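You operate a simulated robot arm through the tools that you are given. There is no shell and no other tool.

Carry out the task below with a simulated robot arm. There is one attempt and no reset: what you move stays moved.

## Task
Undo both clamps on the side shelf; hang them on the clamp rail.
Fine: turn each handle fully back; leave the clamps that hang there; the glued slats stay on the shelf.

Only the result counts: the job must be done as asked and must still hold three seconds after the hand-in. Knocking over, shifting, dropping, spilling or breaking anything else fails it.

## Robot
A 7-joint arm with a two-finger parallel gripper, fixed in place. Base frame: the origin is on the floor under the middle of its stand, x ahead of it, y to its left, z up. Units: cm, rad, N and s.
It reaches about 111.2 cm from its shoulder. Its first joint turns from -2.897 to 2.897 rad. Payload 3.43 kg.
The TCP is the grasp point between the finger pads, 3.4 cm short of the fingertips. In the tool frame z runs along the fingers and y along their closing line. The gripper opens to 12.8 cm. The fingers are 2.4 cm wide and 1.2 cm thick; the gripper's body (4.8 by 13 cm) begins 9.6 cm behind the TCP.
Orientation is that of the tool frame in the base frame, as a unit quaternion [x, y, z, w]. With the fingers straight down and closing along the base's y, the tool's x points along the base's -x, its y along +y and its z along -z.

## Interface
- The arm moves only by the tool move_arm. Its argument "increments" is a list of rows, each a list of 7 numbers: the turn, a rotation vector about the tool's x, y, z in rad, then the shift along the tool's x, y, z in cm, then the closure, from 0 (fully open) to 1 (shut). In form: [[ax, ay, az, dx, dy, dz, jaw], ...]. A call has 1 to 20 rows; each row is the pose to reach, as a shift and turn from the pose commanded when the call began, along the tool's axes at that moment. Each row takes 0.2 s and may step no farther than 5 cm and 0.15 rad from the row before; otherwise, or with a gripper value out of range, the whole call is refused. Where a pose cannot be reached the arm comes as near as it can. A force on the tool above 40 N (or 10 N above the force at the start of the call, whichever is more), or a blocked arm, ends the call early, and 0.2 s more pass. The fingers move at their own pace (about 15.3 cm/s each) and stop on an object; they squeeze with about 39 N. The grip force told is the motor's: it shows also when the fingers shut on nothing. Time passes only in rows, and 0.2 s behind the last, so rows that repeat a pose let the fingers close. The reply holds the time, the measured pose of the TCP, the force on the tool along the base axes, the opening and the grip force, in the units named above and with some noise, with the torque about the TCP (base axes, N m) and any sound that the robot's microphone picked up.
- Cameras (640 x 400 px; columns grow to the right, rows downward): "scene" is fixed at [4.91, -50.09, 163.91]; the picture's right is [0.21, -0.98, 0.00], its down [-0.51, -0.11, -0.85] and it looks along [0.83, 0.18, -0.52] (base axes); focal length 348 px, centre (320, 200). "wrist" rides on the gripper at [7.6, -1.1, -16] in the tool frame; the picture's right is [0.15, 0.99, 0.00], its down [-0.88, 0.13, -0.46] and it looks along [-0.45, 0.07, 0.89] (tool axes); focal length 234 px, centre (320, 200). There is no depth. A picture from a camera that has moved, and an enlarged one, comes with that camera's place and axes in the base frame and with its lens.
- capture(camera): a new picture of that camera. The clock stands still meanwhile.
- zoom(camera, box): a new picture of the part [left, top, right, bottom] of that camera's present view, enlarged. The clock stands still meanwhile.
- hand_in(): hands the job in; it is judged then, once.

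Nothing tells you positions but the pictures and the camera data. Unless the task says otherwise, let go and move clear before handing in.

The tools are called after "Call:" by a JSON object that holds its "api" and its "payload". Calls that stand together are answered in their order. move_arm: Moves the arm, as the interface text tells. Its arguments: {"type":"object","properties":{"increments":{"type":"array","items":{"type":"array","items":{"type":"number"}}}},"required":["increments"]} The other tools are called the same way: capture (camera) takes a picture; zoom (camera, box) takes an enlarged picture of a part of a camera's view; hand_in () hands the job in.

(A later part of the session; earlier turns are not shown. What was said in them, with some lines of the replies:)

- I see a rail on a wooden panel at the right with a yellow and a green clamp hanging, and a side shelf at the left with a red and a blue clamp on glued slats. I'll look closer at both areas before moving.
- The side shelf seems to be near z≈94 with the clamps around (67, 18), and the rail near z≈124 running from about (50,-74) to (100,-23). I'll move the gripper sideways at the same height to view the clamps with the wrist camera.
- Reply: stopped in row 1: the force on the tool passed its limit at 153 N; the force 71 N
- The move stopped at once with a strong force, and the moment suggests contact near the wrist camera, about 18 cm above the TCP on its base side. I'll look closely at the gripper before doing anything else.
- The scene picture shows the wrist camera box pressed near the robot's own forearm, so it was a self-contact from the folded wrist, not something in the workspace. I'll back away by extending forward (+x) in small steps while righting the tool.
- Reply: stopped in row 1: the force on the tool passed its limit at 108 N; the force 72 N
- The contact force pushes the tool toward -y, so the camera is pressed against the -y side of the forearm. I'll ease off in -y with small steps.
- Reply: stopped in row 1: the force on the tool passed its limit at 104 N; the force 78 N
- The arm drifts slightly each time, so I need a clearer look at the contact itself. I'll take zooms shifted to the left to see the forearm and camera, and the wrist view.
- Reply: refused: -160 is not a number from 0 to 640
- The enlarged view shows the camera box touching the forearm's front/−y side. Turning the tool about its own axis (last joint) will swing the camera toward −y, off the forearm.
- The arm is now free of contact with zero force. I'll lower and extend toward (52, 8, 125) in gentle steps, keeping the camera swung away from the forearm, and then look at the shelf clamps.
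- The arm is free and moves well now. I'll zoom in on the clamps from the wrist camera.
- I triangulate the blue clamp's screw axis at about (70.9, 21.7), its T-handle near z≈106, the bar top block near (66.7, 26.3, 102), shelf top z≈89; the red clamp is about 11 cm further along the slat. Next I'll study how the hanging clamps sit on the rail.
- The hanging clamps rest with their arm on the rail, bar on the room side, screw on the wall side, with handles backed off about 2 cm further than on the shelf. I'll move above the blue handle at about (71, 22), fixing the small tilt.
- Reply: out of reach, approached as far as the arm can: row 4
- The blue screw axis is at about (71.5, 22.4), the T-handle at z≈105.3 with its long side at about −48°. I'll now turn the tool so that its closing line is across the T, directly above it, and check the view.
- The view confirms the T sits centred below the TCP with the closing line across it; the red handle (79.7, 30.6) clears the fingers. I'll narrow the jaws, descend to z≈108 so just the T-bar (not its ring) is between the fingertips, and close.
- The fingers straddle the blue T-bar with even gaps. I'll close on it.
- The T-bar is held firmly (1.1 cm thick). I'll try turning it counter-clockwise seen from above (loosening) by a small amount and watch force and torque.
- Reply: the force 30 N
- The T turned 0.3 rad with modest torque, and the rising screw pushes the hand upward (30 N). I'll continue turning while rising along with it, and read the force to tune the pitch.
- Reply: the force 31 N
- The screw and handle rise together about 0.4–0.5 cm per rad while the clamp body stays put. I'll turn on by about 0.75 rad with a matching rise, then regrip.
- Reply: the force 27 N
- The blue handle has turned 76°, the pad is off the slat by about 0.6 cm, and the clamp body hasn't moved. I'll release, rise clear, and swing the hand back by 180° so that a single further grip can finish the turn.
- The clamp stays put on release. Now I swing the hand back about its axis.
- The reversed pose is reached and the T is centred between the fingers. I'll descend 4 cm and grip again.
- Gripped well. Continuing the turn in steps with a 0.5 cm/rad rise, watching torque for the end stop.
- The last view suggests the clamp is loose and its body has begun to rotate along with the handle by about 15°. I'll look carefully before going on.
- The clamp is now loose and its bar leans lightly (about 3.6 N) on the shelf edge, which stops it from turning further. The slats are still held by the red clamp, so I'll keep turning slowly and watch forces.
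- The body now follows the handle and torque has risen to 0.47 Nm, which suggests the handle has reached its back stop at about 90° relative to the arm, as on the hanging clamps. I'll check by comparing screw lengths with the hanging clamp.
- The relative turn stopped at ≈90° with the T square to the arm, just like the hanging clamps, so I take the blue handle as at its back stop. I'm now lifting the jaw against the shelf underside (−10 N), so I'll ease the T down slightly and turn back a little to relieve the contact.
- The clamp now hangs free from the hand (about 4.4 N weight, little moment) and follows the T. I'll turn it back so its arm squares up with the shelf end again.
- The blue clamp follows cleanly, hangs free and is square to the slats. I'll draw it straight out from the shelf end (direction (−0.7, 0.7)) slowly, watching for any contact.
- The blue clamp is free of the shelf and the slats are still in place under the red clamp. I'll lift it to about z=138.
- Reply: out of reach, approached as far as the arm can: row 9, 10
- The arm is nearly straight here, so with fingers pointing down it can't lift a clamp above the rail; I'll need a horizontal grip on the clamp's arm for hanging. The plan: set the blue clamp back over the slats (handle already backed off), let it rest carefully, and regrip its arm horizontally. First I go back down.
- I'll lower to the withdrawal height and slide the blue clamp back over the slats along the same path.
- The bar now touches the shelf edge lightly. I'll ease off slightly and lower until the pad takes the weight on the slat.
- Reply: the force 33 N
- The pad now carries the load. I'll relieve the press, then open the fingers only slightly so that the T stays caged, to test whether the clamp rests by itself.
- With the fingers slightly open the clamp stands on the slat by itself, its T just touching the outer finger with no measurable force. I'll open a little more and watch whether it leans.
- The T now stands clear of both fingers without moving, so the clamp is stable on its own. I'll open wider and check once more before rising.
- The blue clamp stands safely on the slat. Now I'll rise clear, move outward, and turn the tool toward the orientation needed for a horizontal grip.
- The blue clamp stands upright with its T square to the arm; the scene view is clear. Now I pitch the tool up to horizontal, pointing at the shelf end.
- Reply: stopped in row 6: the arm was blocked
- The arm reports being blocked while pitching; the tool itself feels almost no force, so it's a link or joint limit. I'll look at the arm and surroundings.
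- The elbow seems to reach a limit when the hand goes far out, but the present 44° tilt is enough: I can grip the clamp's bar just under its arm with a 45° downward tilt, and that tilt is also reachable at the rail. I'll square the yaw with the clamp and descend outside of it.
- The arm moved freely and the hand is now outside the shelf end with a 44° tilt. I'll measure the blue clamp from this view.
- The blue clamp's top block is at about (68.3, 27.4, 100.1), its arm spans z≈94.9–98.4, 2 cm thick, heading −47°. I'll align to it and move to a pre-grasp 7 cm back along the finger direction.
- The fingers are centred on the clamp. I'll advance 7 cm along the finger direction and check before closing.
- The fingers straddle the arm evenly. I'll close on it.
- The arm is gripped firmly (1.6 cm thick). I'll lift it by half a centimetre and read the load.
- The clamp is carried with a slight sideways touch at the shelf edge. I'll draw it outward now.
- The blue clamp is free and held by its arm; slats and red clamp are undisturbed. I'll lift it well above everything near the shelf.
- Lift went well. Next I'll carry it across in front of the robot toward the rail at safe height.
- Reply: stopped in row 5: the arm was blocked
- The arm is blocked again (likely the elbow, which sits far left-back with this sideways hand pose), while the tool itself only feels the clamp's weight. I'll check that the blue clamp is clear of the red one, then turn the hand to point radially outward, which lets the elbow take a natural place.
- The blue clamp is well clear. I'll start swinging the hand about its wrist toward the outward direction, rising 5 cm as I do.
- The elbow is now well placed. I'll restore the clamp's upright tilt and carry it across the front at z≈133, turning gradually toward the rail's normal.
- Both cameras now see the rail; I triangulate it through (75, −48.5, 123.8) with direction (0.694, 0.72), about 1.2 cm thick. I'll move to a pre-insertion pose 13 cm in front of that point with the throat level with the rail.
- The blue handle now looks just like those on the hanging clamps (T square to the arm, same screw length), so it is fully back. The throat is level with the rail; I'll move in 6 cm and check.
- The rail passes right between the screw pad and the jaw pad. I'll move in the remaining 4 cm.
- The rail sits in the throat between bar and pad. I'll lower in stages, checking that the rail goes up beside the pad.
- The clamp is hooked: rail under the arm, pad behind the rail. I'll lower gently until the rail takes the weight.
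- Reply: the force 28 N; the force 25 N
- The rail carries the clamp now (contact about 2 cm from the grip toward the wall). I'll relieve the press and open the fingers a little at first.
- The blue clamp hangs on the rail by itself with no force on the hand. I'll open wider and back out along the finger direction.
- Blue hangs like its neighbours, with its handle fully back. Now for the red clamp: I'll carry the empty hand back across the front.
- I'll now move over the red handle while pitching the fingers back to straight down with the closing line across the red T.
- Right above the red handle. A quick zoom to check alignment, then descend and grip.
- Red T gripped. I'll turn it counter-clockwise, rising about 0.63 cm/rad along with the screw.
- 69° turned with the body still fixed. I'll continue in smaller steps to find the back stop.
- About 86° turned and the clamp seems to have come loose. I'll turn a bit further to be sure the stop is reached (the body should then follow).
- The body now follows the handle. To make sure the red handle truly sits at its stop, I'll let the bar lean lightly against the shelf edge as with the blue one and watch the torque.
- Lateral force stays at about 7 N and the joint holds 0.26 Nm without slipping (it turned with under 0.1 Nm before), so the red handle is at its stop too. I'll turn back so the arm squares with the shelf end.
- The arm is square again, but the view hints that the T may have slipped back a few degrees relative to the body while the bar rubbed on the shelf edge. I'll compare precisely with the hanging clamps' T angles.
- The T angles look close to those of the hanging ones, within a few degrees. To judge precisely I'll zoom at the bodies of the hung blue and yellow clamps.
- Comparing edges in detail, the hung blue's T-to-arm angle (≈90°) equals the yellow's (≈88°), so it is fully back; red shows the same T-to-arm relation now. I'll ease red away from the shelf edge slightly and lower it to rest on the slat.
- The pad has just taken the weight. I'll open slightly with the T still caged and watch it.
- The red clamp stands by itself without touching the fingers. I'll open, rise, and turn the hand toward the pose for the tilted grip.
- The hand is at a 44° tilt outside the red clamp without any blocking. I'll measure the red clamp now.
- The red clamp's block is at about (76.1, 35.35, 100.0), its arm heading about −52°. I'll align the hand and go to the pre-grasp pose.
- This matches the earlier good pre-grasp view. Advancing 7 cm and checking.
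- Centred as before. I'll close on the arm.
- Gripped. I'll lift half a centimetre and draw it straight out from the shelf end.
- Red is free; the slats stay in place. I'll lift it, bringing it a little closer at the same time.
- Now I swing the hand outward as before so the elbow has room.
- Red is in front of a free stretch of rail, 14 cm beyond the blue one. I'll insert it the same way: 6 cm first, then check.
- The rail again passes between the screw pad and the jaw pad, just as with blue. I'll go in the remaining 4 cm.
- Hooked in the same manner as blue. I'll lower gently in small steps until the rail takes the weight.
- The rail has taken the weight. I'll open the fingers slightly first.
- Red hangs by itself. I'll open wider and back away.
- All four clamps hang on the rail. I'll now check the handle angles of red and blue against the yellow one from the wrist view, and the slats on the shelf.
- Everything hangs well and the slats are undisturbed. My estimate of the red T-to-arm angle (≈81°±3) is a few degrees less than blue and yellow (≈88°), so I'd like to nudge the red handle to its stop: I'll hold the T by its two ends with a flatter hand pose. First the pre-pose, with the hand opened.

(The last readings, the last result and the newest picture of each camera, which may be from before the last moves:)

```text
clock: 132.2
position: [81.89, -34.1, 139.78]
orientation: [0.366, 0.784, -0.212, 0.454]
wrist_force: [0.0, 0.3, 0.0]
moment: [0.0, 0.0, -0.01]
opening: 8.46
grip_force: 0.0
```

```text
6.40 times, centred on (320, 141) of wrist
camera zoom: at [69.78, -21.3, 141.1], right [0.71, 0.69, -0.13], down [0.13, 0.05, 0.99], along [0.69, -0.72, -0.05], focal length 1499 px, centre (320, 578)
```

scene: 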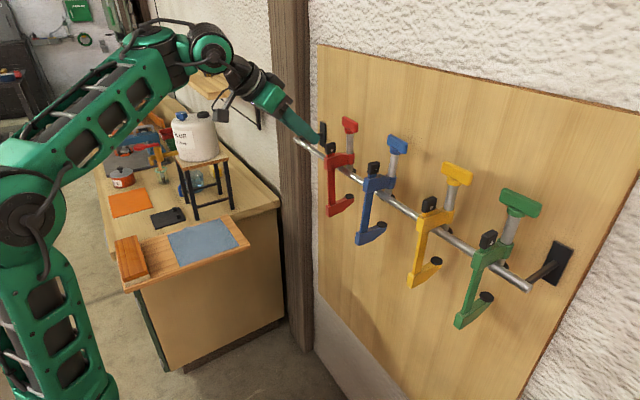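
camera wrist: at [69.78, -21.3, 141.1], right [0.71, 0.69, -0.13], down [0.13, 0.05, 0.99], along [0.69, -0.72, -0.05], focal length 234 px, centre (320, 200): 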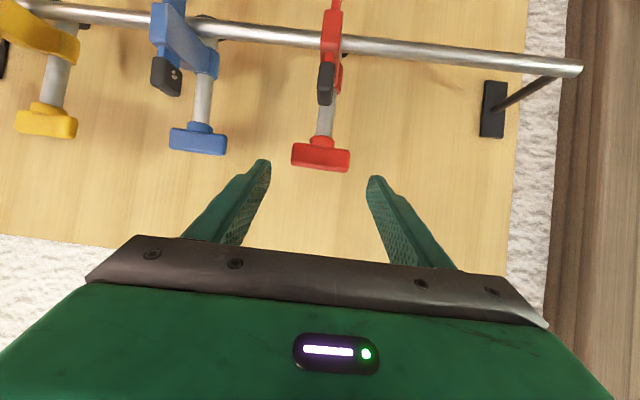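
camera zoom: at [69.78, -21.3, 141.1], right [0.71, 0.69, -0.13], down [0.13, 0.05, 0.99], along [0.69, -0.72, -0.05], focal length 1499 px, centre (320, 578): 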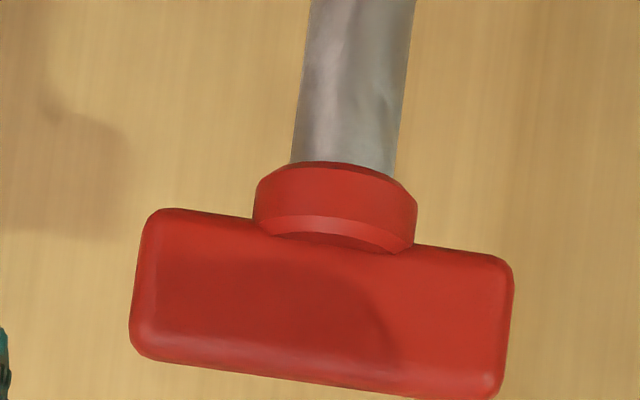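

Call:
{"api": "zoom", "payload": {"camera": "wrist", "box": [140, 40, 240, 165]}}

Call:
{"api": "zoom", "payload": {"camera": "wrist", "box": [270, 50, 370, 175]}}

Call:
{"api": "zoom", "payload": {"camera": "wrist", "box": [0, 10, 100, 145]}}

```text
3.20 times, centred on (190, 102) of wrist
camera zoom: at [69.78, -21.3, 141.1], right [0.71, 0.69, -0.13], down [0.13, 0.05, 0.99], along [0.69, -0.72, -0.05], focal length 749 px, centre (736, 512)
```

zoom: 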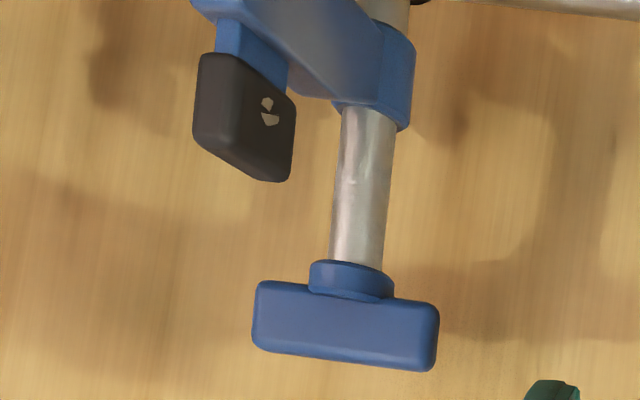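

```text
3.20 times, centred on (320, 112) of wrist
camera zoom: at [69.78, -21.3, 141.1], right [0.71, 0.69, -0.13], down [0.13, 0.05, 0.99], along [0.69, -0.72, -0.05], focal length 749 px, centre (320, 480)
```

zoom: 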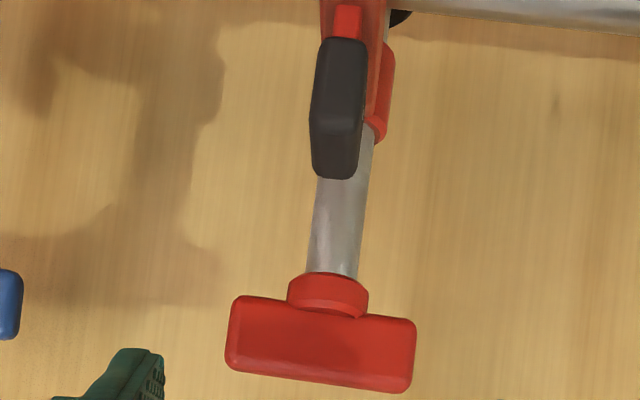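

```text
2.96 times, centred on (50, 78) of wrist
camera zoom: at [69.78, -21.3, 141.1], right [0.71, 0.69, -0.13], down [0.13, 0.05, 0.99], along [0.69, -0.72, -0.05], focal length 694 px, centre (1120, 563)
```

zoom: 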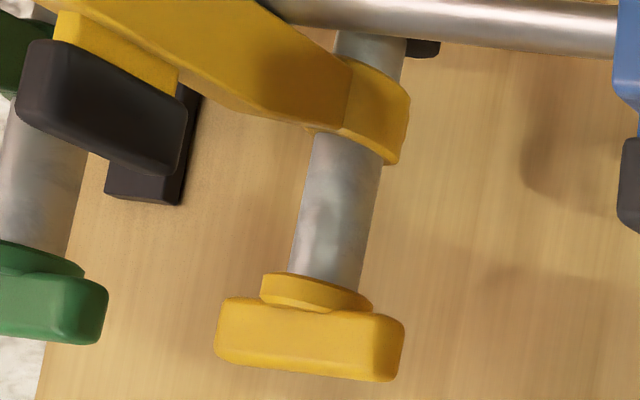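

By triangulating T ends and blocks, red (≈84°) and blue (≈84°) agree with each other, consistent with both at the stop; still I'll gently confirm on red by holding its T by the ends and giving it a small further turn. Advancing along the fingers with the T between them.

Call:
{"api": "move_arm", "payload": {"increments": [[0, 0, 0, 0.05, 0.1, 2.5, 0.34], [0, 0, 0, 0.1, 0.2, 5, 0.34], [0, 0, 0, 0.15, 0.3, 7, 0.34], [0, 0, 0, 0.17, 0.3, 8.3, 0.34], [0, 0, 0, 0.17, 0.3, 8.3, 0.34]]}}

Call:
{"api": "capture", "payload": {"camera": "wrist"}}

Call:
{"api": "zoom", "payload": {"camera": "scene", "box": [290, 90, 386, 190]}}

```text
clock: 133.4
position: [86.97, -39.17, 135.41]
orientation: [0.367, 0.784, -0.212, 0.453]
wrist_force: [0.0, -0.3, 0.1]
moment: [-0.02, 0.02, -0.02]
opening: 8.47
grip_force: 0.1
```

```text
taken
camera wrist: at [74.71, -26.52, 136.67], right [0.71, 0.69, -0.13], down [0.13, 0.05, 0.99], along [0.69, -0.72, -0.05], focal length 234 px, centre (320, 200)
```

wrist: 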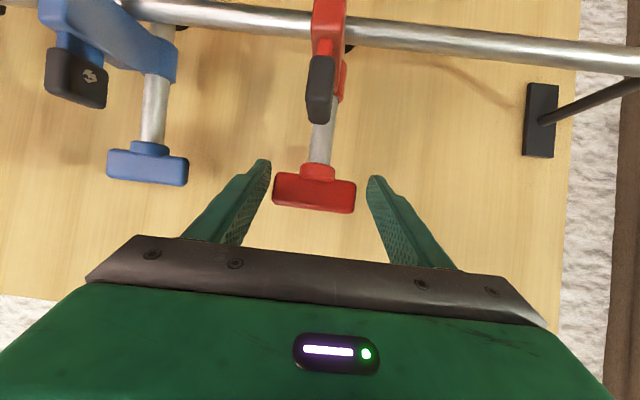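

```text
4.00 times, centred on (338, 140) of scene
camera zoom: at [4.91, -50.09, 163.91], right [0.21, -0.98, 0.0], down [-0.51, -0.11, -0.85], along [0.83, 0.18, -0.52], focal length 1390 px, centre (248, 440)
```

zoom: 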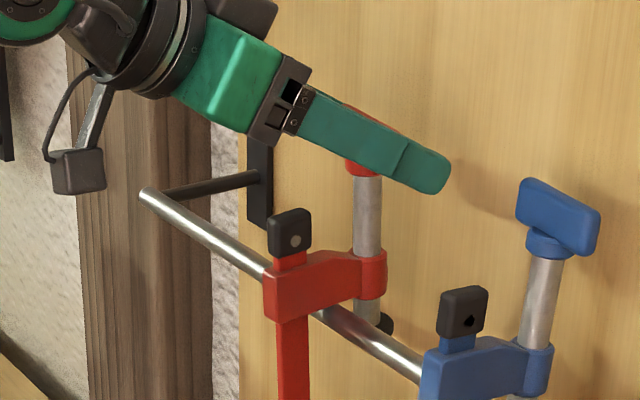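

Call:
{"api": "move_arm", "payload": {"increments": [[0, 0, 0, 0, -0.3, 0.3, 0.34], [0, 0, 0, 0, -0.3, 0.3, 0.42], [0, 0, 0, 0, -0.3, 0.3, 0.47], [0, 0, 0, 0, -0.3, 0.3, 0.47]]}}

Call:
{"api": "capture", "payload": {"camera": "wrist"}}

```text
clock: 134.4
position: [86.9, -39.75, 135.22]
orientation: [0.365, 0.785, -0.211, 0.454]
wrist_force: [-0.9, 0.5, -0.8]
moment: [0.01, -0.01, -0.02]
opening: 6.79
grip_force: 0.1
```

```text
taken
camera wrist: at [74.65, -26.95, 136.53], right [0.71, 0.69, -0.13], down [0.13, 0.05, 0.99], along [0.69, -0.72, -0.05], focal length 234 px, centre (320, 200)
```

wrist: 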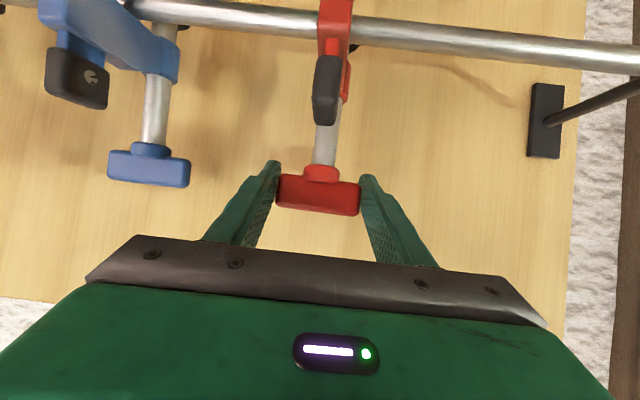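

Call:
{"api": "move_arm", "payload": {"increments": [[0, 0, 0, 0, 0, 0, 0.5], [0, 0, 0, 0, 0, 0, 0.55], [0, 0, 0, 0, 0, 0, 0.7], [0, 0, 0, 0, 0, 0, 1], [0, 0, 0, 0, 0, 0, 1]]}}

Call:
{"api": "zoom", "payload": {"camera": "wrist", "box": [250, 0, 390, 220]}}

Call:
{"api": "zoom", "payload": {"camera": "scene", "box": [290, 90, 386, 190]}}

```text
clock: 135.6
position: [87.02, -39.66, 135.23]
orientation: [0.366, 0.784, -0.211, 0.454]
wrist_force: [-0.2, -0.5, -0.2]
moment: [0.0, -0.01, -0.02]
opening: 6.36
grip_force: 39.2
```

```text
1.82 times, centred on (320, 110) of wrist
camera zoom: at [74.65, -26.95, 136.53], right [0.71, 0.69, -0.13], down [0.13, 0.05, 0.99], along [0.69, -0.72, -0.05], focal length 426 px, centre (320, 364)
```

zoom: 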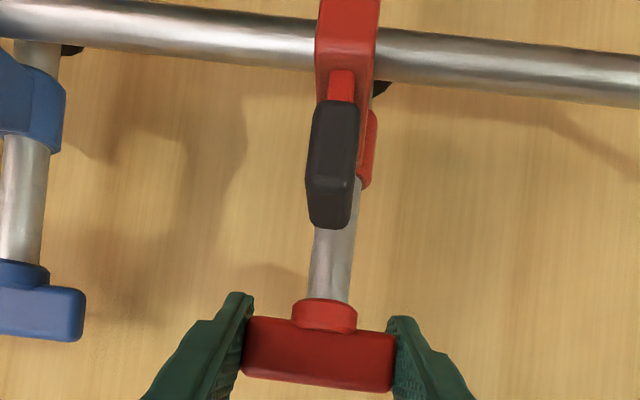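

```text
4.00 times, centred on (338, 140) of scene
camera zoom: at [4.91, -50.09, 163.91], right [0.21, -0.98, 0.0], down [-0.51, -0.11, -0.85], along [0.83, 0.18, -0.52], focal length 1390 px, centre (248, 440)
```

zoom: 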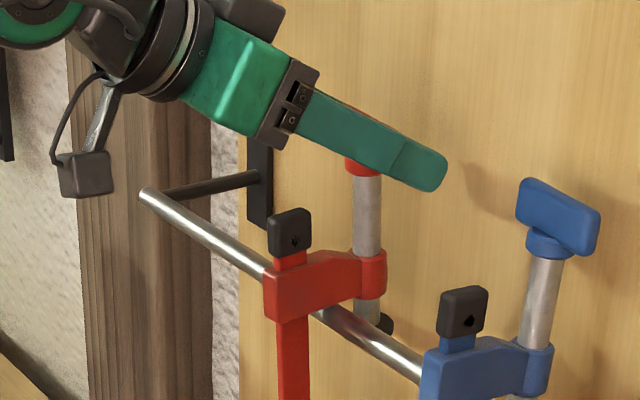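

The T is held by its ends with no disturbing forces. I'll press down very lightly and turn counter-clockwise by 5°, watching the torque and whether the arm follows.

Call:
{"api": "move_arm", "payload": {"increments": [[0, 0, 0, 0.07, 0, 0.04, 1], [-0.026, 0, -0.015, 0.07, 0, 0.04, 1], [-0.052, 0, -0.03, 0.07, 0, 0.04, 1], [-0.078, 0, -0.045, 0.07, 0, 0.04, 1], [-0.078, 0, -0.045, 0.07, 0, 0.04, 1]]}}

Call:
{"api": "zoom", "payload": {"camera": "wrist", "box": [250, 0, 390, 220]}}

Call:
{"api": "zoom", "payload": {"camera": "scene", "box": [290, 90, 386, 190]}}

```text
clock: 136.8
position: [86.9, -39.77, 135.23]
orientation: [0.33, 0.801, -0.19, 0.463]
wrist_force: [1.3, 0.4, 7.7]
moment: [0.1, -0.04, 0.0]
opening: 6.33
grip_force: 38.7
```

```text
1.82 times, centred on (320, 110) of wrist
camera zoom: at [73.41, -28.07, 136.53], right [0.65, 0.75, -0.13], down [0.12, 0.06, 0.99], along [0.75, -0.65, -0.05], focal length 426 px, centre (320, 364)
```

zoom: 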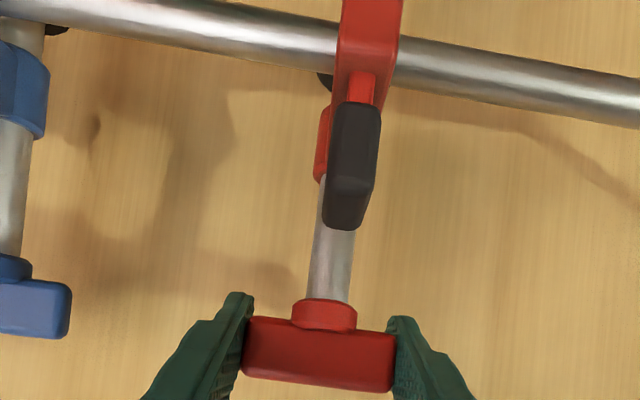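

```text
4.00 times, centred on (338, 140) of scene
camera zoom: at [4.91, -50.09, 163.91], right [0.21, -0.98, 0.0], down [-0.51, -0.11, -0.85], along [0.83, 0.18, -0.52], focal length 1390 px, centre (248, 440)
```

zoom: 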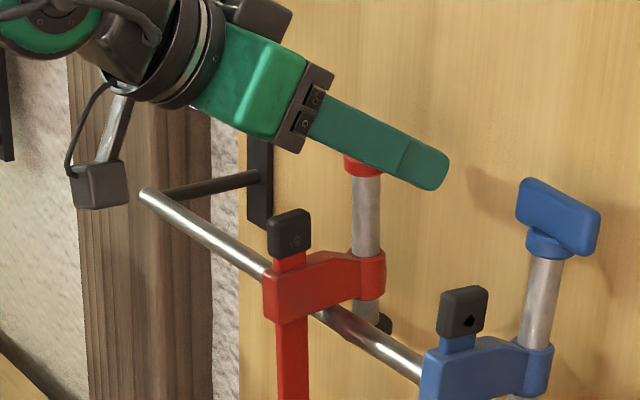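

Useful: the T turned 5° while the red body stayed still, so it wasn't fully at the stop yet. I'll continue in small steps until the body starts to follow.

Call:
{"api": "move_arm", "payload": {"increments": [[-0.026, 0, -0.015, 0, 0, 0, 1], [-0.052, 0, -0.03, 0, 0, 0, 1], [-0.078, 0, -0.045, 0, 0, 0, 1], [-0.078, 0, -0.045, 0, 0, 0, 1]]}}

Call:
{"api": "zoom", "payload": {"camera": "wrist", "box": [250, 0, 390, 220]}}

Call:
{"api": "zoom", "payload": {"camera": "scene", "box": [290, 90, 386, 190]}}

```text
clock: 137.8
position: [86.65, -39.79, 135.27]
orientation: [0.294, 0.814, -0.171, 0.471]
wrist_force: [-0.8, 2.3, 4.7]
moment: [0.25, 0.23, -0.03]
opening: 6.35
grip_force: 38.9
```

```text
1.82 times, centred on (320, 110) of wrist
camera zoom: at [72.46, -29.37, 136.57], right [0.58, 0.81, -0.13], down [0.12, 0.07, 0.99], along [0.81, -0.58, -0.05], focal length 426 px, centre (320, 364)
```

zoom: 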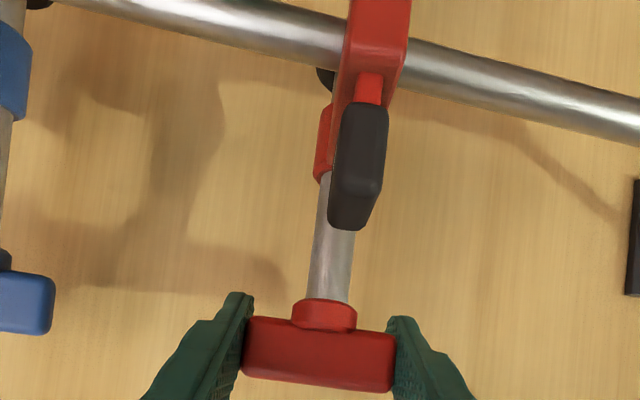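

```text
4.00 times, centred on (338, 140) of scene
camera zoom: at [4.91, -50.09, 163.91], right [0.21, -0.98, 0.0], down [-0.51, -0.11, -0.85], along [0.83, 0.18, -0.52], focal length 1390 px, centre (248, 440)
```

zoom: 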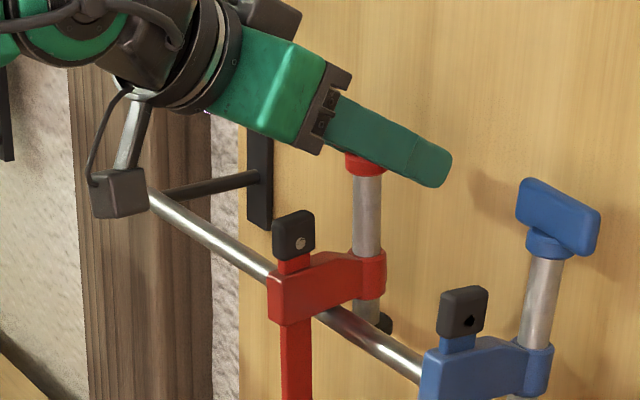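

Call:
{"api": "move_arm", "payload": {"increments": [[0, 0, 0, 0.05, 0, 0.03, 1], [0, 0, 0, 0.1, 0, 0.06, 1], [-0.026, 0, -0.015, 0.1, 0, 0.06, 1], [-0.052, 0, -0.03, 0.1, 0, 0.06, 1], [-0.07, 0, -0.04, 0.1, 0, 0.06, 1], [-0.07, 0, -0.04, 0.1, 0, 0.06, 1]]}}

Call:
{"api": "zoom", "payload": {"camera": "wrist", "box": [250, 0, 390, 220]}}

Call:
{"api": "zoom", "payload": {"camera": "scene", "box": [290, 90, 386, 190]}}

```text
clock: 139.2
position: [86.77, -39.54, 135.33]
orientation: [0.26, 0.825, -0.151, 0.478]
wrist_force: [7.1, 4.1, 18.9]
moment: [0.61, -0.2, -0.13]
opening: 6.36
grip_force: 39.3
```

```text
1.82 times, centred on (320, 110) of wrist
camera zoom: at [71.65, -30.41, 136.49], right [0.51, 0.85, -0.13], down [0.11, 0.08, 0.99], along [0.86, -0.52, -0.05], focal length 426 px, centre (320, 364)
```

zoom: 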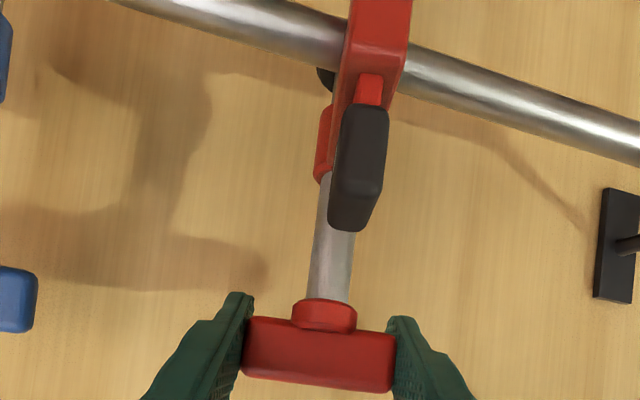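

```text
4.00 times, centred on (338, 140) of scene
camera zoom: at [4.91, -50.09, 163.91], right [0.21, -0.98, 0.0], down [-0.51, -0.11, -0.85], along [0.83, 0.18, -0.52], focal length 1390 px, centre (248, 440)
```

zoom: 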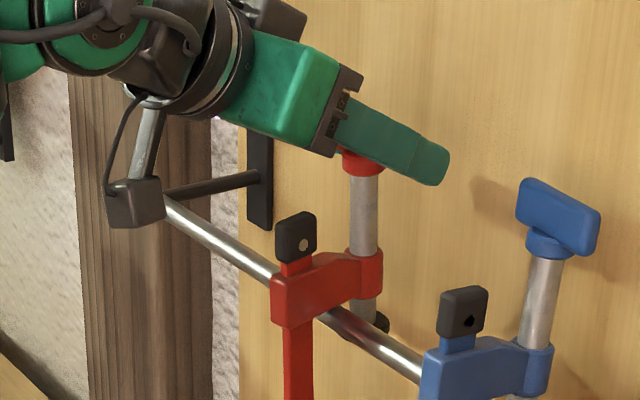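

With 19 N press the body follows the T exactly and torque rises to 0.13 Nm, so the red handle is now truly at its stop. I'll relieve the press, open, and back out.

Call:
{"api": "move_arm", "payload": {"increments": [[0, 0, 0, -0.08, 0, -0.05, 1], [0, 0, 0, -0.12, 0, -0.07, 1], [0, 0, 0, -0.12, 0, -0.07, 0.8], [0, 0, 0, -0.12, 0, -0.07, 0.48], [0, 0, 0, -0.12, 0, -0.07, 0.4], [0, 0, 0, -0.12, 0, -0.07, 0.34], [0, 0, 0, -0.12, 0, -0.07, 0.34]]}}

Call:
{"api": "zoom", "payload": {"camera": "wrist", "box": [250, 0, 390, 220]}}

Call:
{"api": "zoom", "payload": {"camera": "scene", "box": [290, 90, 386, 190]}}

```text
clock: 140.8
position: [86.8, -39.76, 135.24]
orientation: [0.261, 0.826, -0.15, 0.477]
wrist_force: [0.4, -1.0, 0.3]
moment: [-0.01, -0.03, -0.01]
opening: 8.47
grip_force: 0.1
```

```text
1.82 times, centred on (320, 110) of wrist
camera zoom: at [71.66, -30.47, 136.53], right [0.51, 0.85, -0.13], down [0.11, 0.08, 0.99], along [0.85, -0.52, -0.05], focal length 426 px, centre (320, 364)
```

zoom: 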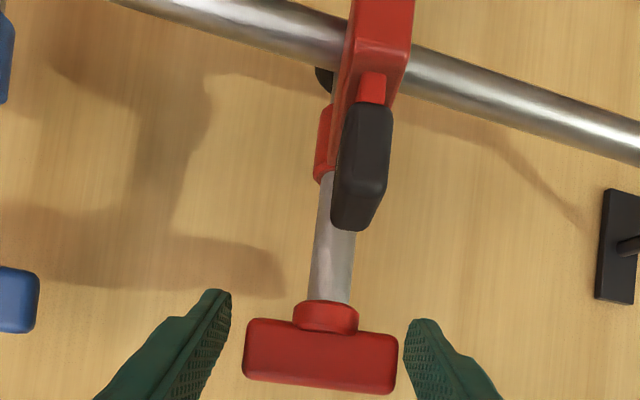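

```text
4.00 times, centred on (338, 140) of scene
camera zoom: at [4.91, -50.09, 163.91], right [0.21, -0.98, 0.0], down [-0.51, -0.11, -0.85], along [0.83, 0.18, -0.52], focal length 1390 px, centre (248, 440)
```

zoom: 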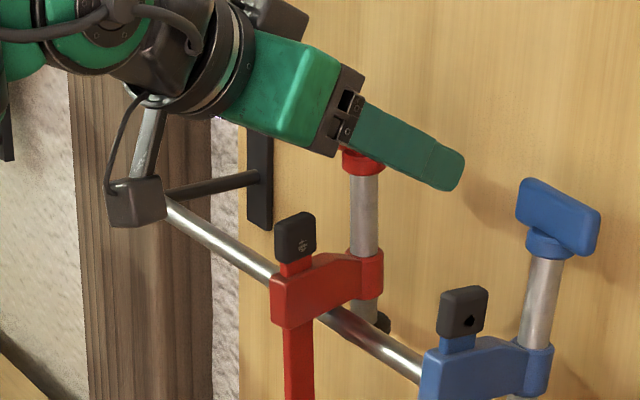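

Released with the T and body unchanged. I'll back out along the fingers, and then do the same confirmation on the blue handle.

Call:
{"api": "move_arm", "payload": {"increments": [[0, 0, 0, 0, 0, -2, 0.34], [0, 0, 0, 0, 0, -5, 0.34], [0, 0, 0, 0, 0, -8, 0.34], [0, 0, 0, 0, 0, -11, 0.34]]}}

Call:
{"api": "capture", "payload": {"camera": "wrist"}}

Call:
{"api": "capture", "payload": {"camera": "scene"}}

```text
clock: 141.8
position: [78.91, -34.16, 140.87]
orientation: [0.26, 0.826, -0.15, 0.477]
wrist_force: [0.5, 0.4, 0.2]
moment: [-0.02, -0.03, -0.03]
opening: 8.44
grip_force: 0.0
```

```text
taken
camera wrist: at [63.77, -25.05, 142.13], right [0.51, 0.85, -0.13], down [0.11, 0.08, 0.99], along [0.85, -0.52, -0.05], focal length 234 px, centre (320, 200)
```

wrist: 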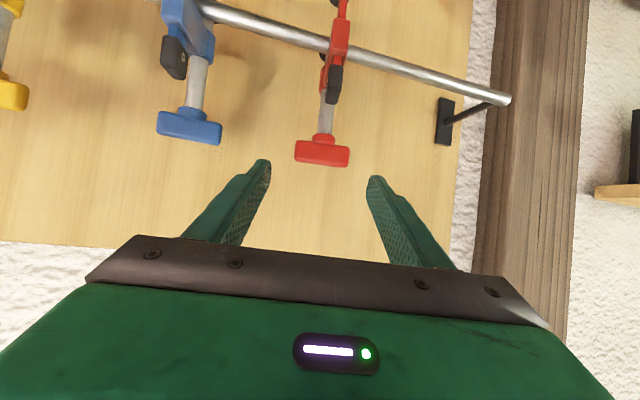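

```text
taken
```

scene: 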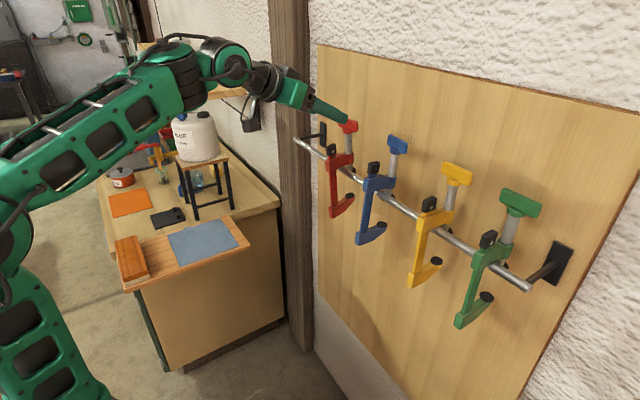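

Now the blue handle: I'll move to the pre-pose in front of its T (centre about (77.8, −51.65, 134.7)).

Call:
{"api": "move_arm", "payload": {"increments": [[0.061, 0, 0.035, 0.16, -3.2, 0.44, 0.34], [0.1225, 0, 0.071, 0.31, -6.35, 0.88, 0.34], [0.184, 0, 0.106, 0.46, -9.5, 1.32, 0.34], [0.2451, 0, 0.1414, 0.62, -12.67, 1.76, 0.34], [0.2451, 0, 0.1414, 0.62, -12.67, 1.76, 0.34]]}}

Call:
{"api": "capture", "payload": {"camera": "wrist"}}

Call:
{"api": "zoom", "payload": {"camera": "scene", "box": [310, 80, 450, 220]}}

```text
clock: 143.0
position: [72.67, -45.37, 139.32]
orientation: [0.375, 0.781, -0.216, 0.451]
wrist_force: [0.1, -0.4, 0.4]
moment: [-0.02, 0.02, 0.01]
opening: 8.43
grip_force: 0.1
```

```text
taken
camera wrist: at [60.78, -32.26, 140.59], right [0.73, 0.68, -0.13], down [0.13, 0.05, 0.99], along [0.68, -0.74, -0.05], focal length 234 px, centre (320, 200)
```

wrist: 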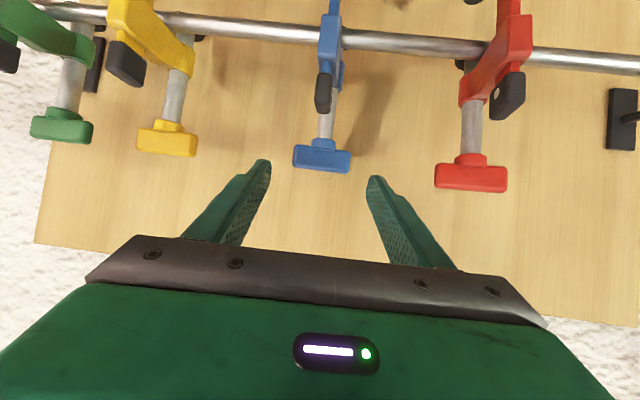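

```text
2.86 times, centred on (380, 150) of scene
camera zoom: at [4.91, -50.09, 163.91], right [0.21, -0.98, 0.0], down [-0.51, -0.11, -0.85], along [0.83, 0.18, -0.52], focal length 993 px, centre (149, 343)
```

zoom: 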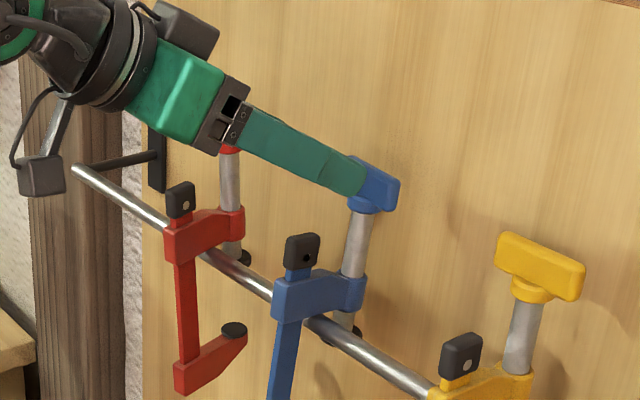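

Call:
{"api": "move_arm", "payload": {"increments": [[0, 0, 0, 0, 0.02, 2.5, 0.34], [0, 0, 0, 0, 0.04, 5, 0.34], [0, 0, 0, -0.03, 0.06, 7.2, 0.34], [0, 0, 0, -0.05, 0.07, 8.8, 0.34], [0, 0, 0, -0.05, 0.07, 8.8, 0.47], [0, 0, 0, -0.05, 0.07, 8.8, 0.47]]}}

Call:
{"api": "capture", "payload": {"camera": "wrist"}}

Call:
{"api": "zoom", "payload": {"camera": "scene", "box": [330, 110, 426, 210]}}

```text
clock: 144.4
position: [77.49, -51.21, 134.88]
orientation: [0.375, 0.78, -0.217, 0.452]
wrist_force: [1.0, 0.5, -0.9]
moment: [0.0, 0.0, 0.0]
opening: 6.78
grip_force: 0.0
```

```text
taken
camera wrist: at [65.6, -38.2, 136.12], right [0.73, 0.68, -0.13], down [0.13, 0.05, 0.99], along [0.68, -0.74, -0.05], focal length 234 px, centre (320, 200)
```

wrist: 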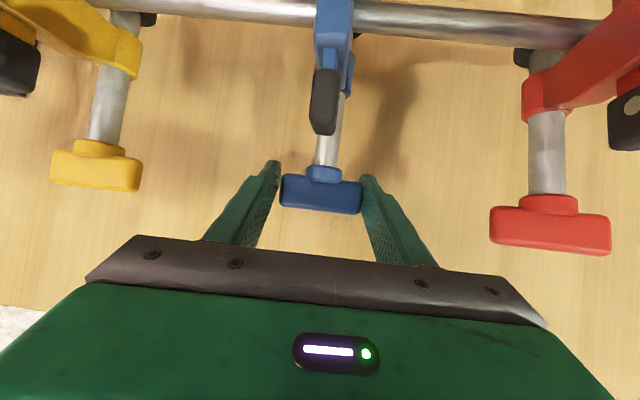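

```text
4.00 times, centred on (378, 160) of scene
camera zoom: at [4.91, -50.09, 163.91], right [0.21, -0.98, 0.0], down [-0.51, -0.11, -0.85], along [0.83, 0.18, -0.52], focal length 1390 px, centre (88, 360)
```

zoom: 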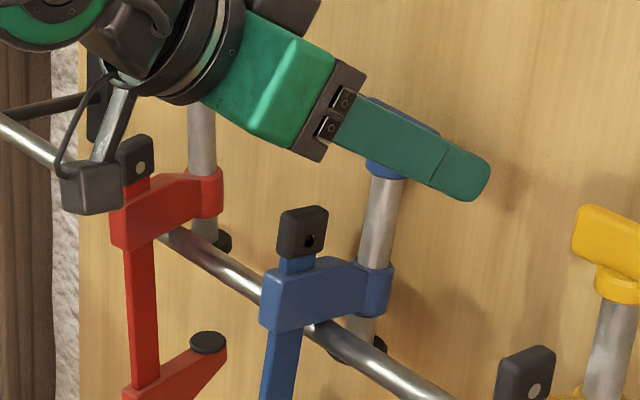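

The blue T is centred between the fingers. I'll close on its ends and turn it the same way, in small steps.

Call:
{"api": "move_arm", "payload": {"increments": [[0, 0, 0, 0, 0, 0, 0.5], [0, 0, 0, 0, 0, 0, 0.55], [0, 0, 0, 0, 0, 0, 0.7], [0, 0, 0, 0, 0, 0, 1], [0, 0, 0, 0, 0, 0, 1]]}}

Call:
{"api": "move_arm", "payload": {"increments": [[0, 0, 0, 0.07, 0, 0.04, 1], [-0.026, 0, -0.015, 0.07, 0, 0.04, 1], [-0.052, 0, -0.03, 0.07, 0, 0.04, 1], [-0.078, 0, -0.045, 0.07, 0, 0.04, 1], [-0.078, 0, -0.045, 0.07, 0, 0.04, 1]]}}

Call:
{"api": "zoom", "payload": {"camera": "wrist", "box": [250, 0, 390, 220]}}

Call:
{"api": "zoom", "payload": {"camera": "scene", "box": [330, 110, 426, 210]}}

```text
clock: 145.6
position: [77.49, -51.22, 134.88]
orientation: [0.375, 0.781, -0.216, 0.451]
wrist_force: [1.5, 0.3, -0.4]
moment: [-0.03, -0.13, 0.01]
opening: 6.35
grip_force: 38.8
```

```text
clock: 146.8
position: [77.5, -51.25, 134.83]
orientation: [0.339, 0.797, -0.196, 0.461]
wrist_force: [0.9, -0.8, 2.7]
moment: [-0.05, 0.03, 0.0]
opening: 6.38
grip_force: 38.8
```

```text
1.82 times, centred on (320, 110) of wrist
camera zoom: at [64.44, -39.32, 136.16], right [0.66, 0.74, -0.13], down [0.12, 0.06, 0.99], along [0.74, -0.67, -0.05], focal length 426 px, centre (320, 364)
```

zoom: 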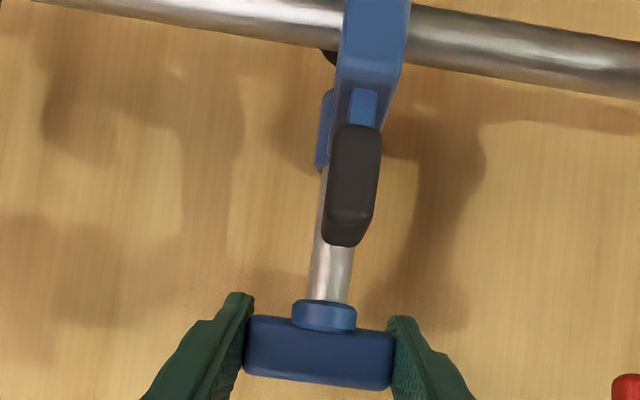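

```text
4.00 times, centred on (378, 160) of scene
camera zoom: at [4.91, -50.09, 163.91], right [0.21, -0.98, 0.0], down [-0.51, -0.11, -0.85], along [0.83, 0.18, -0.52], focal length 1390 px, centre (88, 360)
```

zoom: 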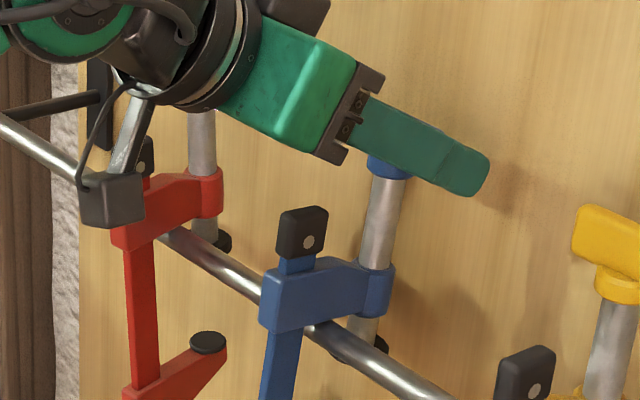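

The blue T also turned 5° with its body still, so this nudge is worthwhile. Continuing.

Call:
{"api": "move_arm", "payload": {"increments": [[-0.026, 0, -0.015, 0, 0, 0, 1], [-0.052, 0, -0.03, 0, 0, 0, 1], [-0.078, 0, -0.045, 0, 0, 0, 1], [-0.078, 0, -0.045, 0, 0, 0, 1]]}}

Call:
{"api": "zoom", "payload": {"camera": "wrist", "box": [250, 0, 390, 220]}}

Call:
{"api": "zoom", "payload": {"camera": "scene", "box": [330, 110, 426, 210]}}

```text
clock: 147.8
position: [77.54, -51.17, 134.87]
orientation: [0.302, 0.811, -0.175, 0.469]
wrist_force: [0.6, 0.3, 2.2]
moment: [0.19, -0.12, -0.07]
opening: 6.34
grip_force: 39.1
```

```text
1.82 times, centred on (320, 110) of wrist
camera zoom: at [63.47, -40.51, 136.21], right [0.59, 0.8, -0.13], down [0.12, 0.07, 0.99], along [0.8, -0.6, -0.05], focal length 426 px, centre (320, 364)
```

zoom: 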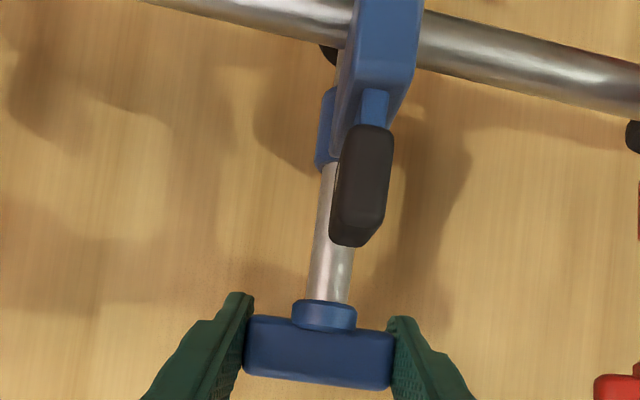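

```text
4.00 times, centred on (378, 160) of scene
camera zoom: at [4.91, -50.09, 163.91], right [0.21, -0.98, 0.0], down [-0.51, -0.11, -0.85], along [0.83, 0.18, -0.52], focal length 1390 px, centre (88, 360)
```

zoom: 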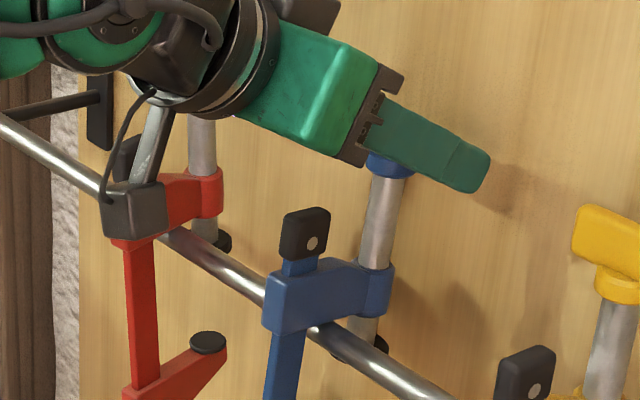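

Call:
{"api": "move_arm", "payload": {"increments": [[0, 0, 0, 0.06, 0, 0.035, 1], [0, 0, 0, 0.12, 0, 0.07, 1], [-0.026, 0, -0.015, 0.12, 0, 0.07, 1], [-0.052, 0, -0.03, 0.12, 0, 0.07, 1], [-0.07, 0, -0.04, 0.12, 0, 0.07, 1], [-0.07, 0, -0.04, 0.12, 0, 0.07, 1]]}}

Call:
{"api": "zoom", "payload": {"camera": "wrist", "box": [250, 0, 390, 220]}}

Call:
{"api": "zoom", "payload": {"camera": "scene", "box": [330, 110, 426, 210]}}

```text
clock: 149.2
position: [77.6, -51.0, 134.9]
orientation: [0.269, 0.822, -0.156, 0.477]
wrist_force: [6.1, 3.1, 15.2]
moment: [0.79, -0.29, -0.24]
opening: 6.36
grip_force: 38.3
```

```text
1.82 times, centred on (320, 110) of wrist
camera zoom: at [62.62, -41.59, 136.14], right [0.53, 0.84, -0.13], down [0.11, 0.08, 0.99], along [0.84, -0.54, -0.05], focal length 426 px, centre (320, 364)
```

zoom: 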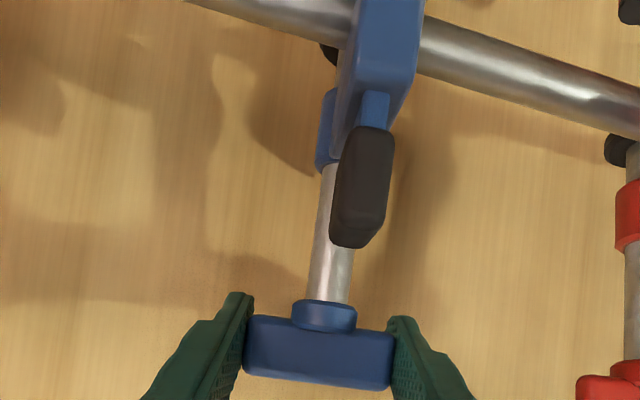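

```text
4.00 times, centred on (378, 160) of scene
camera zoom: at [4.91, -50.09, 163.91], right [0.21, -0.98, 0.0], down [-0.51, -0.11, -0.85], along [0.83, 0.18, -0.52], focal length 1390 px, centre (88, 360)
```

zoom: 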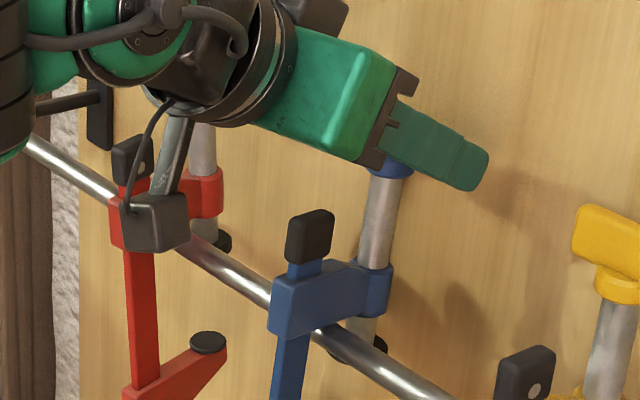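

Body follows exactly now with 0.24 Nm of torque: the blue handle is at its stop too. I'll relieve the press, open, and back out.

Call:
{"api": "move_arm", "payload": {"increments": [[0, 0, 0, -0.08, 0, -0.05, 1], [0, 0, 0, -0.13, 0, -0.075, 1], [0, 0, 0, -0.13, 0, -0.075, 0.8], [0, 0, 0, -0.13, 0, -0.075, 0.48], [0, 0, 0, -0.13, 0, -0.075, 0.4], [0, 0, 0, -0.13, 0, -0.075, 0.34], [0, 0, 0, -0.13, 0, -0.075, 0.34]]}}

Call:
{"api": "zoom", "payload": {"camera": "wrist", "box": [250, 0, 390, 220]}}

Call:
{"api": "move_arm", "payload": {"increments": [[0, 0, 0, 0, 0, -2, 0.34], [0, 0, 0, 0, 0, -5, 0.34], [0, 0, 0, 0, 0, -8, 0.34], [0, 0, 0, 0, 0, -11, 0.34], [0, 0, 0, 0, 0, -14, 0.34]]}}

Call:
{"api": "capture", "payload": {"camera": "scene"}}

Call:
{"api": "capture", "payload": {"camera": "wrist"}}

```text
clock: 150.8
position: [77.57, -51.13, 134.93]
orientation: [0.27, 0.822, -0.157, 0.476]
wrist_force: [-0.6, 0.4, -0.2]
moment: [-0.02, -0.03, 0.01]
opening: 8.47
grip_force: 0.0
```

```text
1.82 times, centred on (320, 110) of wrist
camera zoom: at [62.65, -41.63, 136.23], right [0.53, 0.84, -0.13], down [0.11, 0.08, 0.99], along [0.84, -0.54, -0.05], focal length 426 px, centre (320, 364)
```

zoom: 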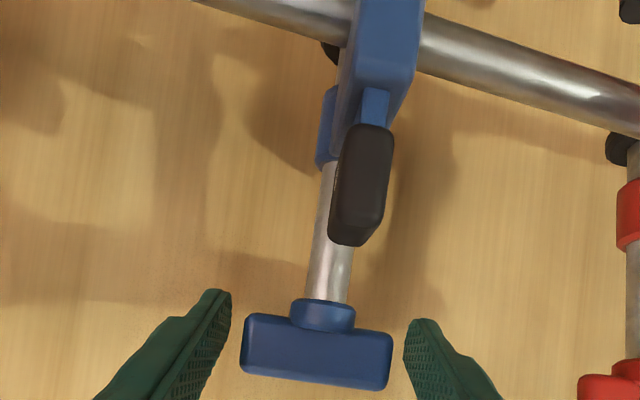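

```text
clock: 152.0
position: [67.65, -43.95, 141.96]
orientation: [0.27, 0.823, -0.156, 0.475]
wrist_force: [0.0, 0.7, -1.0]
moment: [-0.01, 0.0, -0.02]
opening: 8.45
grip_force: 0.0
```

```text
taken
```

scene: 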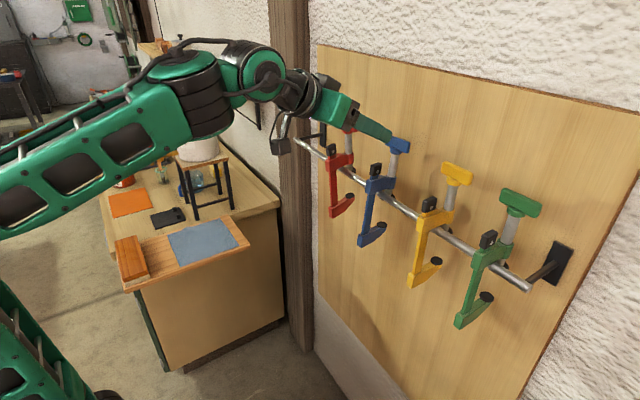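

```text
taken
camera wrist: at [52.76, -34.47, 143.24], right [0.53, 0.84, -0.13], down [0.11, 0.08, 0.99], along [0.84, -0.54, -0.05], focal length 234 px, centre (320, 200)
```

wrist: 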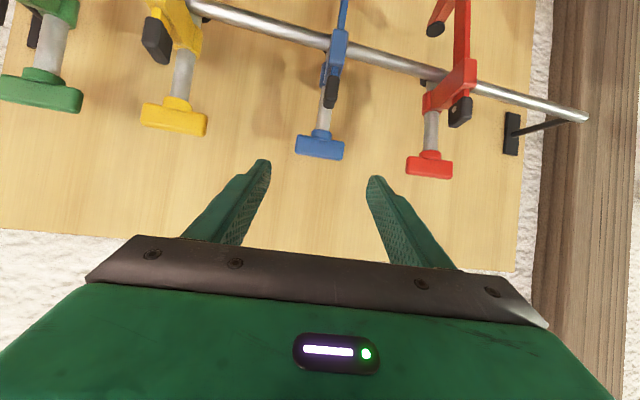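

Both clamps hang with handles at their stops. I'll move the hand further clear and take a last look.

Call:
{"api": "move_arm", "payload": {"increments": [[0, 0, 0, 2.4, 0.95, -2.2, 0.34], [0, 0, 0, 4.9, 1.9, -4.5, 0.34], [0, 0, 0, 7.39, 2.89, -6.79, 0.34], [0, 0, 0, 7.39, 2.89, -6.79, 0.34], [0, 0, 0, 7.39, 2.89, -6.79, 0.34]]}}

Call:
{"api": "capture", "payload": {"camera": "scene"}}

Call:
{"api": "zoom", "payload": {"camera": "scene", "box": [290, 90, 450, 260]}}

Call:
{"api": "zoom", "payload": {"camera": "scene", "box": [80, 120, 280, 310]}}

```text
clock: 153.2
position: [61.72, -36.02, 138.99]
orientation: [0.27, 0.822, -0.156, 0.476]
wrist_force: [0.2, -0.1, 0.3]
moment: [-0.01, -0.01, 0.01]
opening: 8.45
grip_force: 0.0
```

```text
taken
```

scene: 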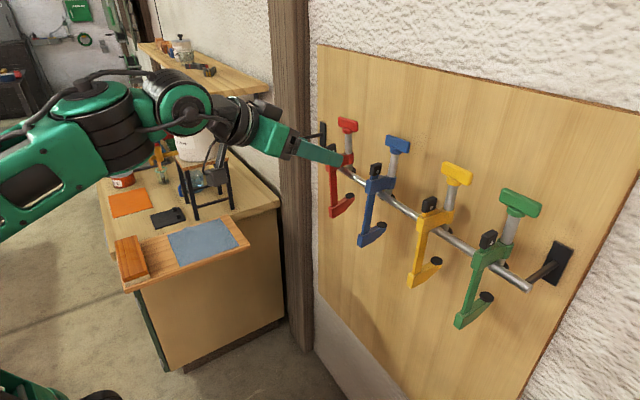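

```text
2.35 times, centred on (370, 175) of scene
camera zoom: at [4.91, -50.09, 163.91], right [0.21, -0.98, 0.0], down [-0.51, -0.11, -0.85], along [0.83, 0.18, -0.52], focal length 818 px, centre (202, 259)
```

zoom: 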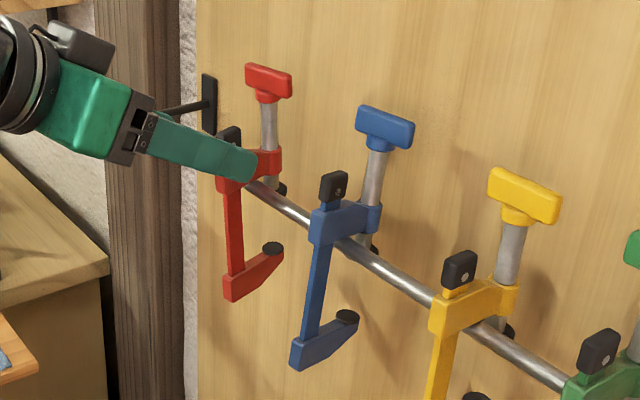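

```text
2.11 times, centred on (180, 215) of scene
camera zoom: at [4.91, -50.09, 163.91], right [0.21, -0.98, 0.0], down [-0.51, -0.11, -0.85], along [0.83, 0.18, -0.52], focal length 732 px, centre (615, 168)
```

zoom: 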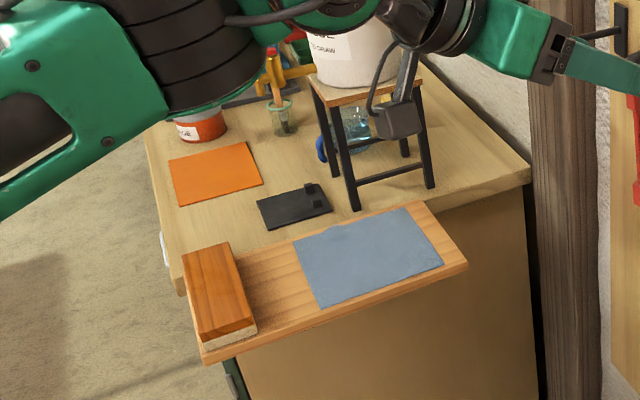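

Red and blue both hang on the rail with their handles turned back to the stop. Yellow and green are untouched, and the slats and everything else on the shelf are in place. The hand is open and clear, so I'm handing in.

Call:
{"api": "hand_in", "payload": {}}

```text
The job is handed in.
```

I undid both clamps on the side shelf and hung them on the clamp rail, red and blue beside yellow and green. The job is handed in; it gave no verdict.

- **Handles:** both are turned back to their stops. On the rail both turned out to be several degrees short, so I turned each one further until the clamp body moved with it. That left both clamps turned slightly on the rail, though each hangs on its own.
- **Clamps already there:** I didn't touch yellow or green.
- **Slats and shelf:** the glued slats are still on the shelf and look unmoved in the last pictures. The cloth and the other things on the bench also look in place.
- **Contacts along the way:** at the start the wrist camera pressed against the robot's own forearm, with over 100 N. While turning the handles, I let the loose clamps' bars lean on the shelf edge with about 7–8 N. The arm was also blocked twice near the shelf, probably at the elbow. I never saw what stopped it, and the tool felt nothing unusual.

The hand is open and clear of the clamps.
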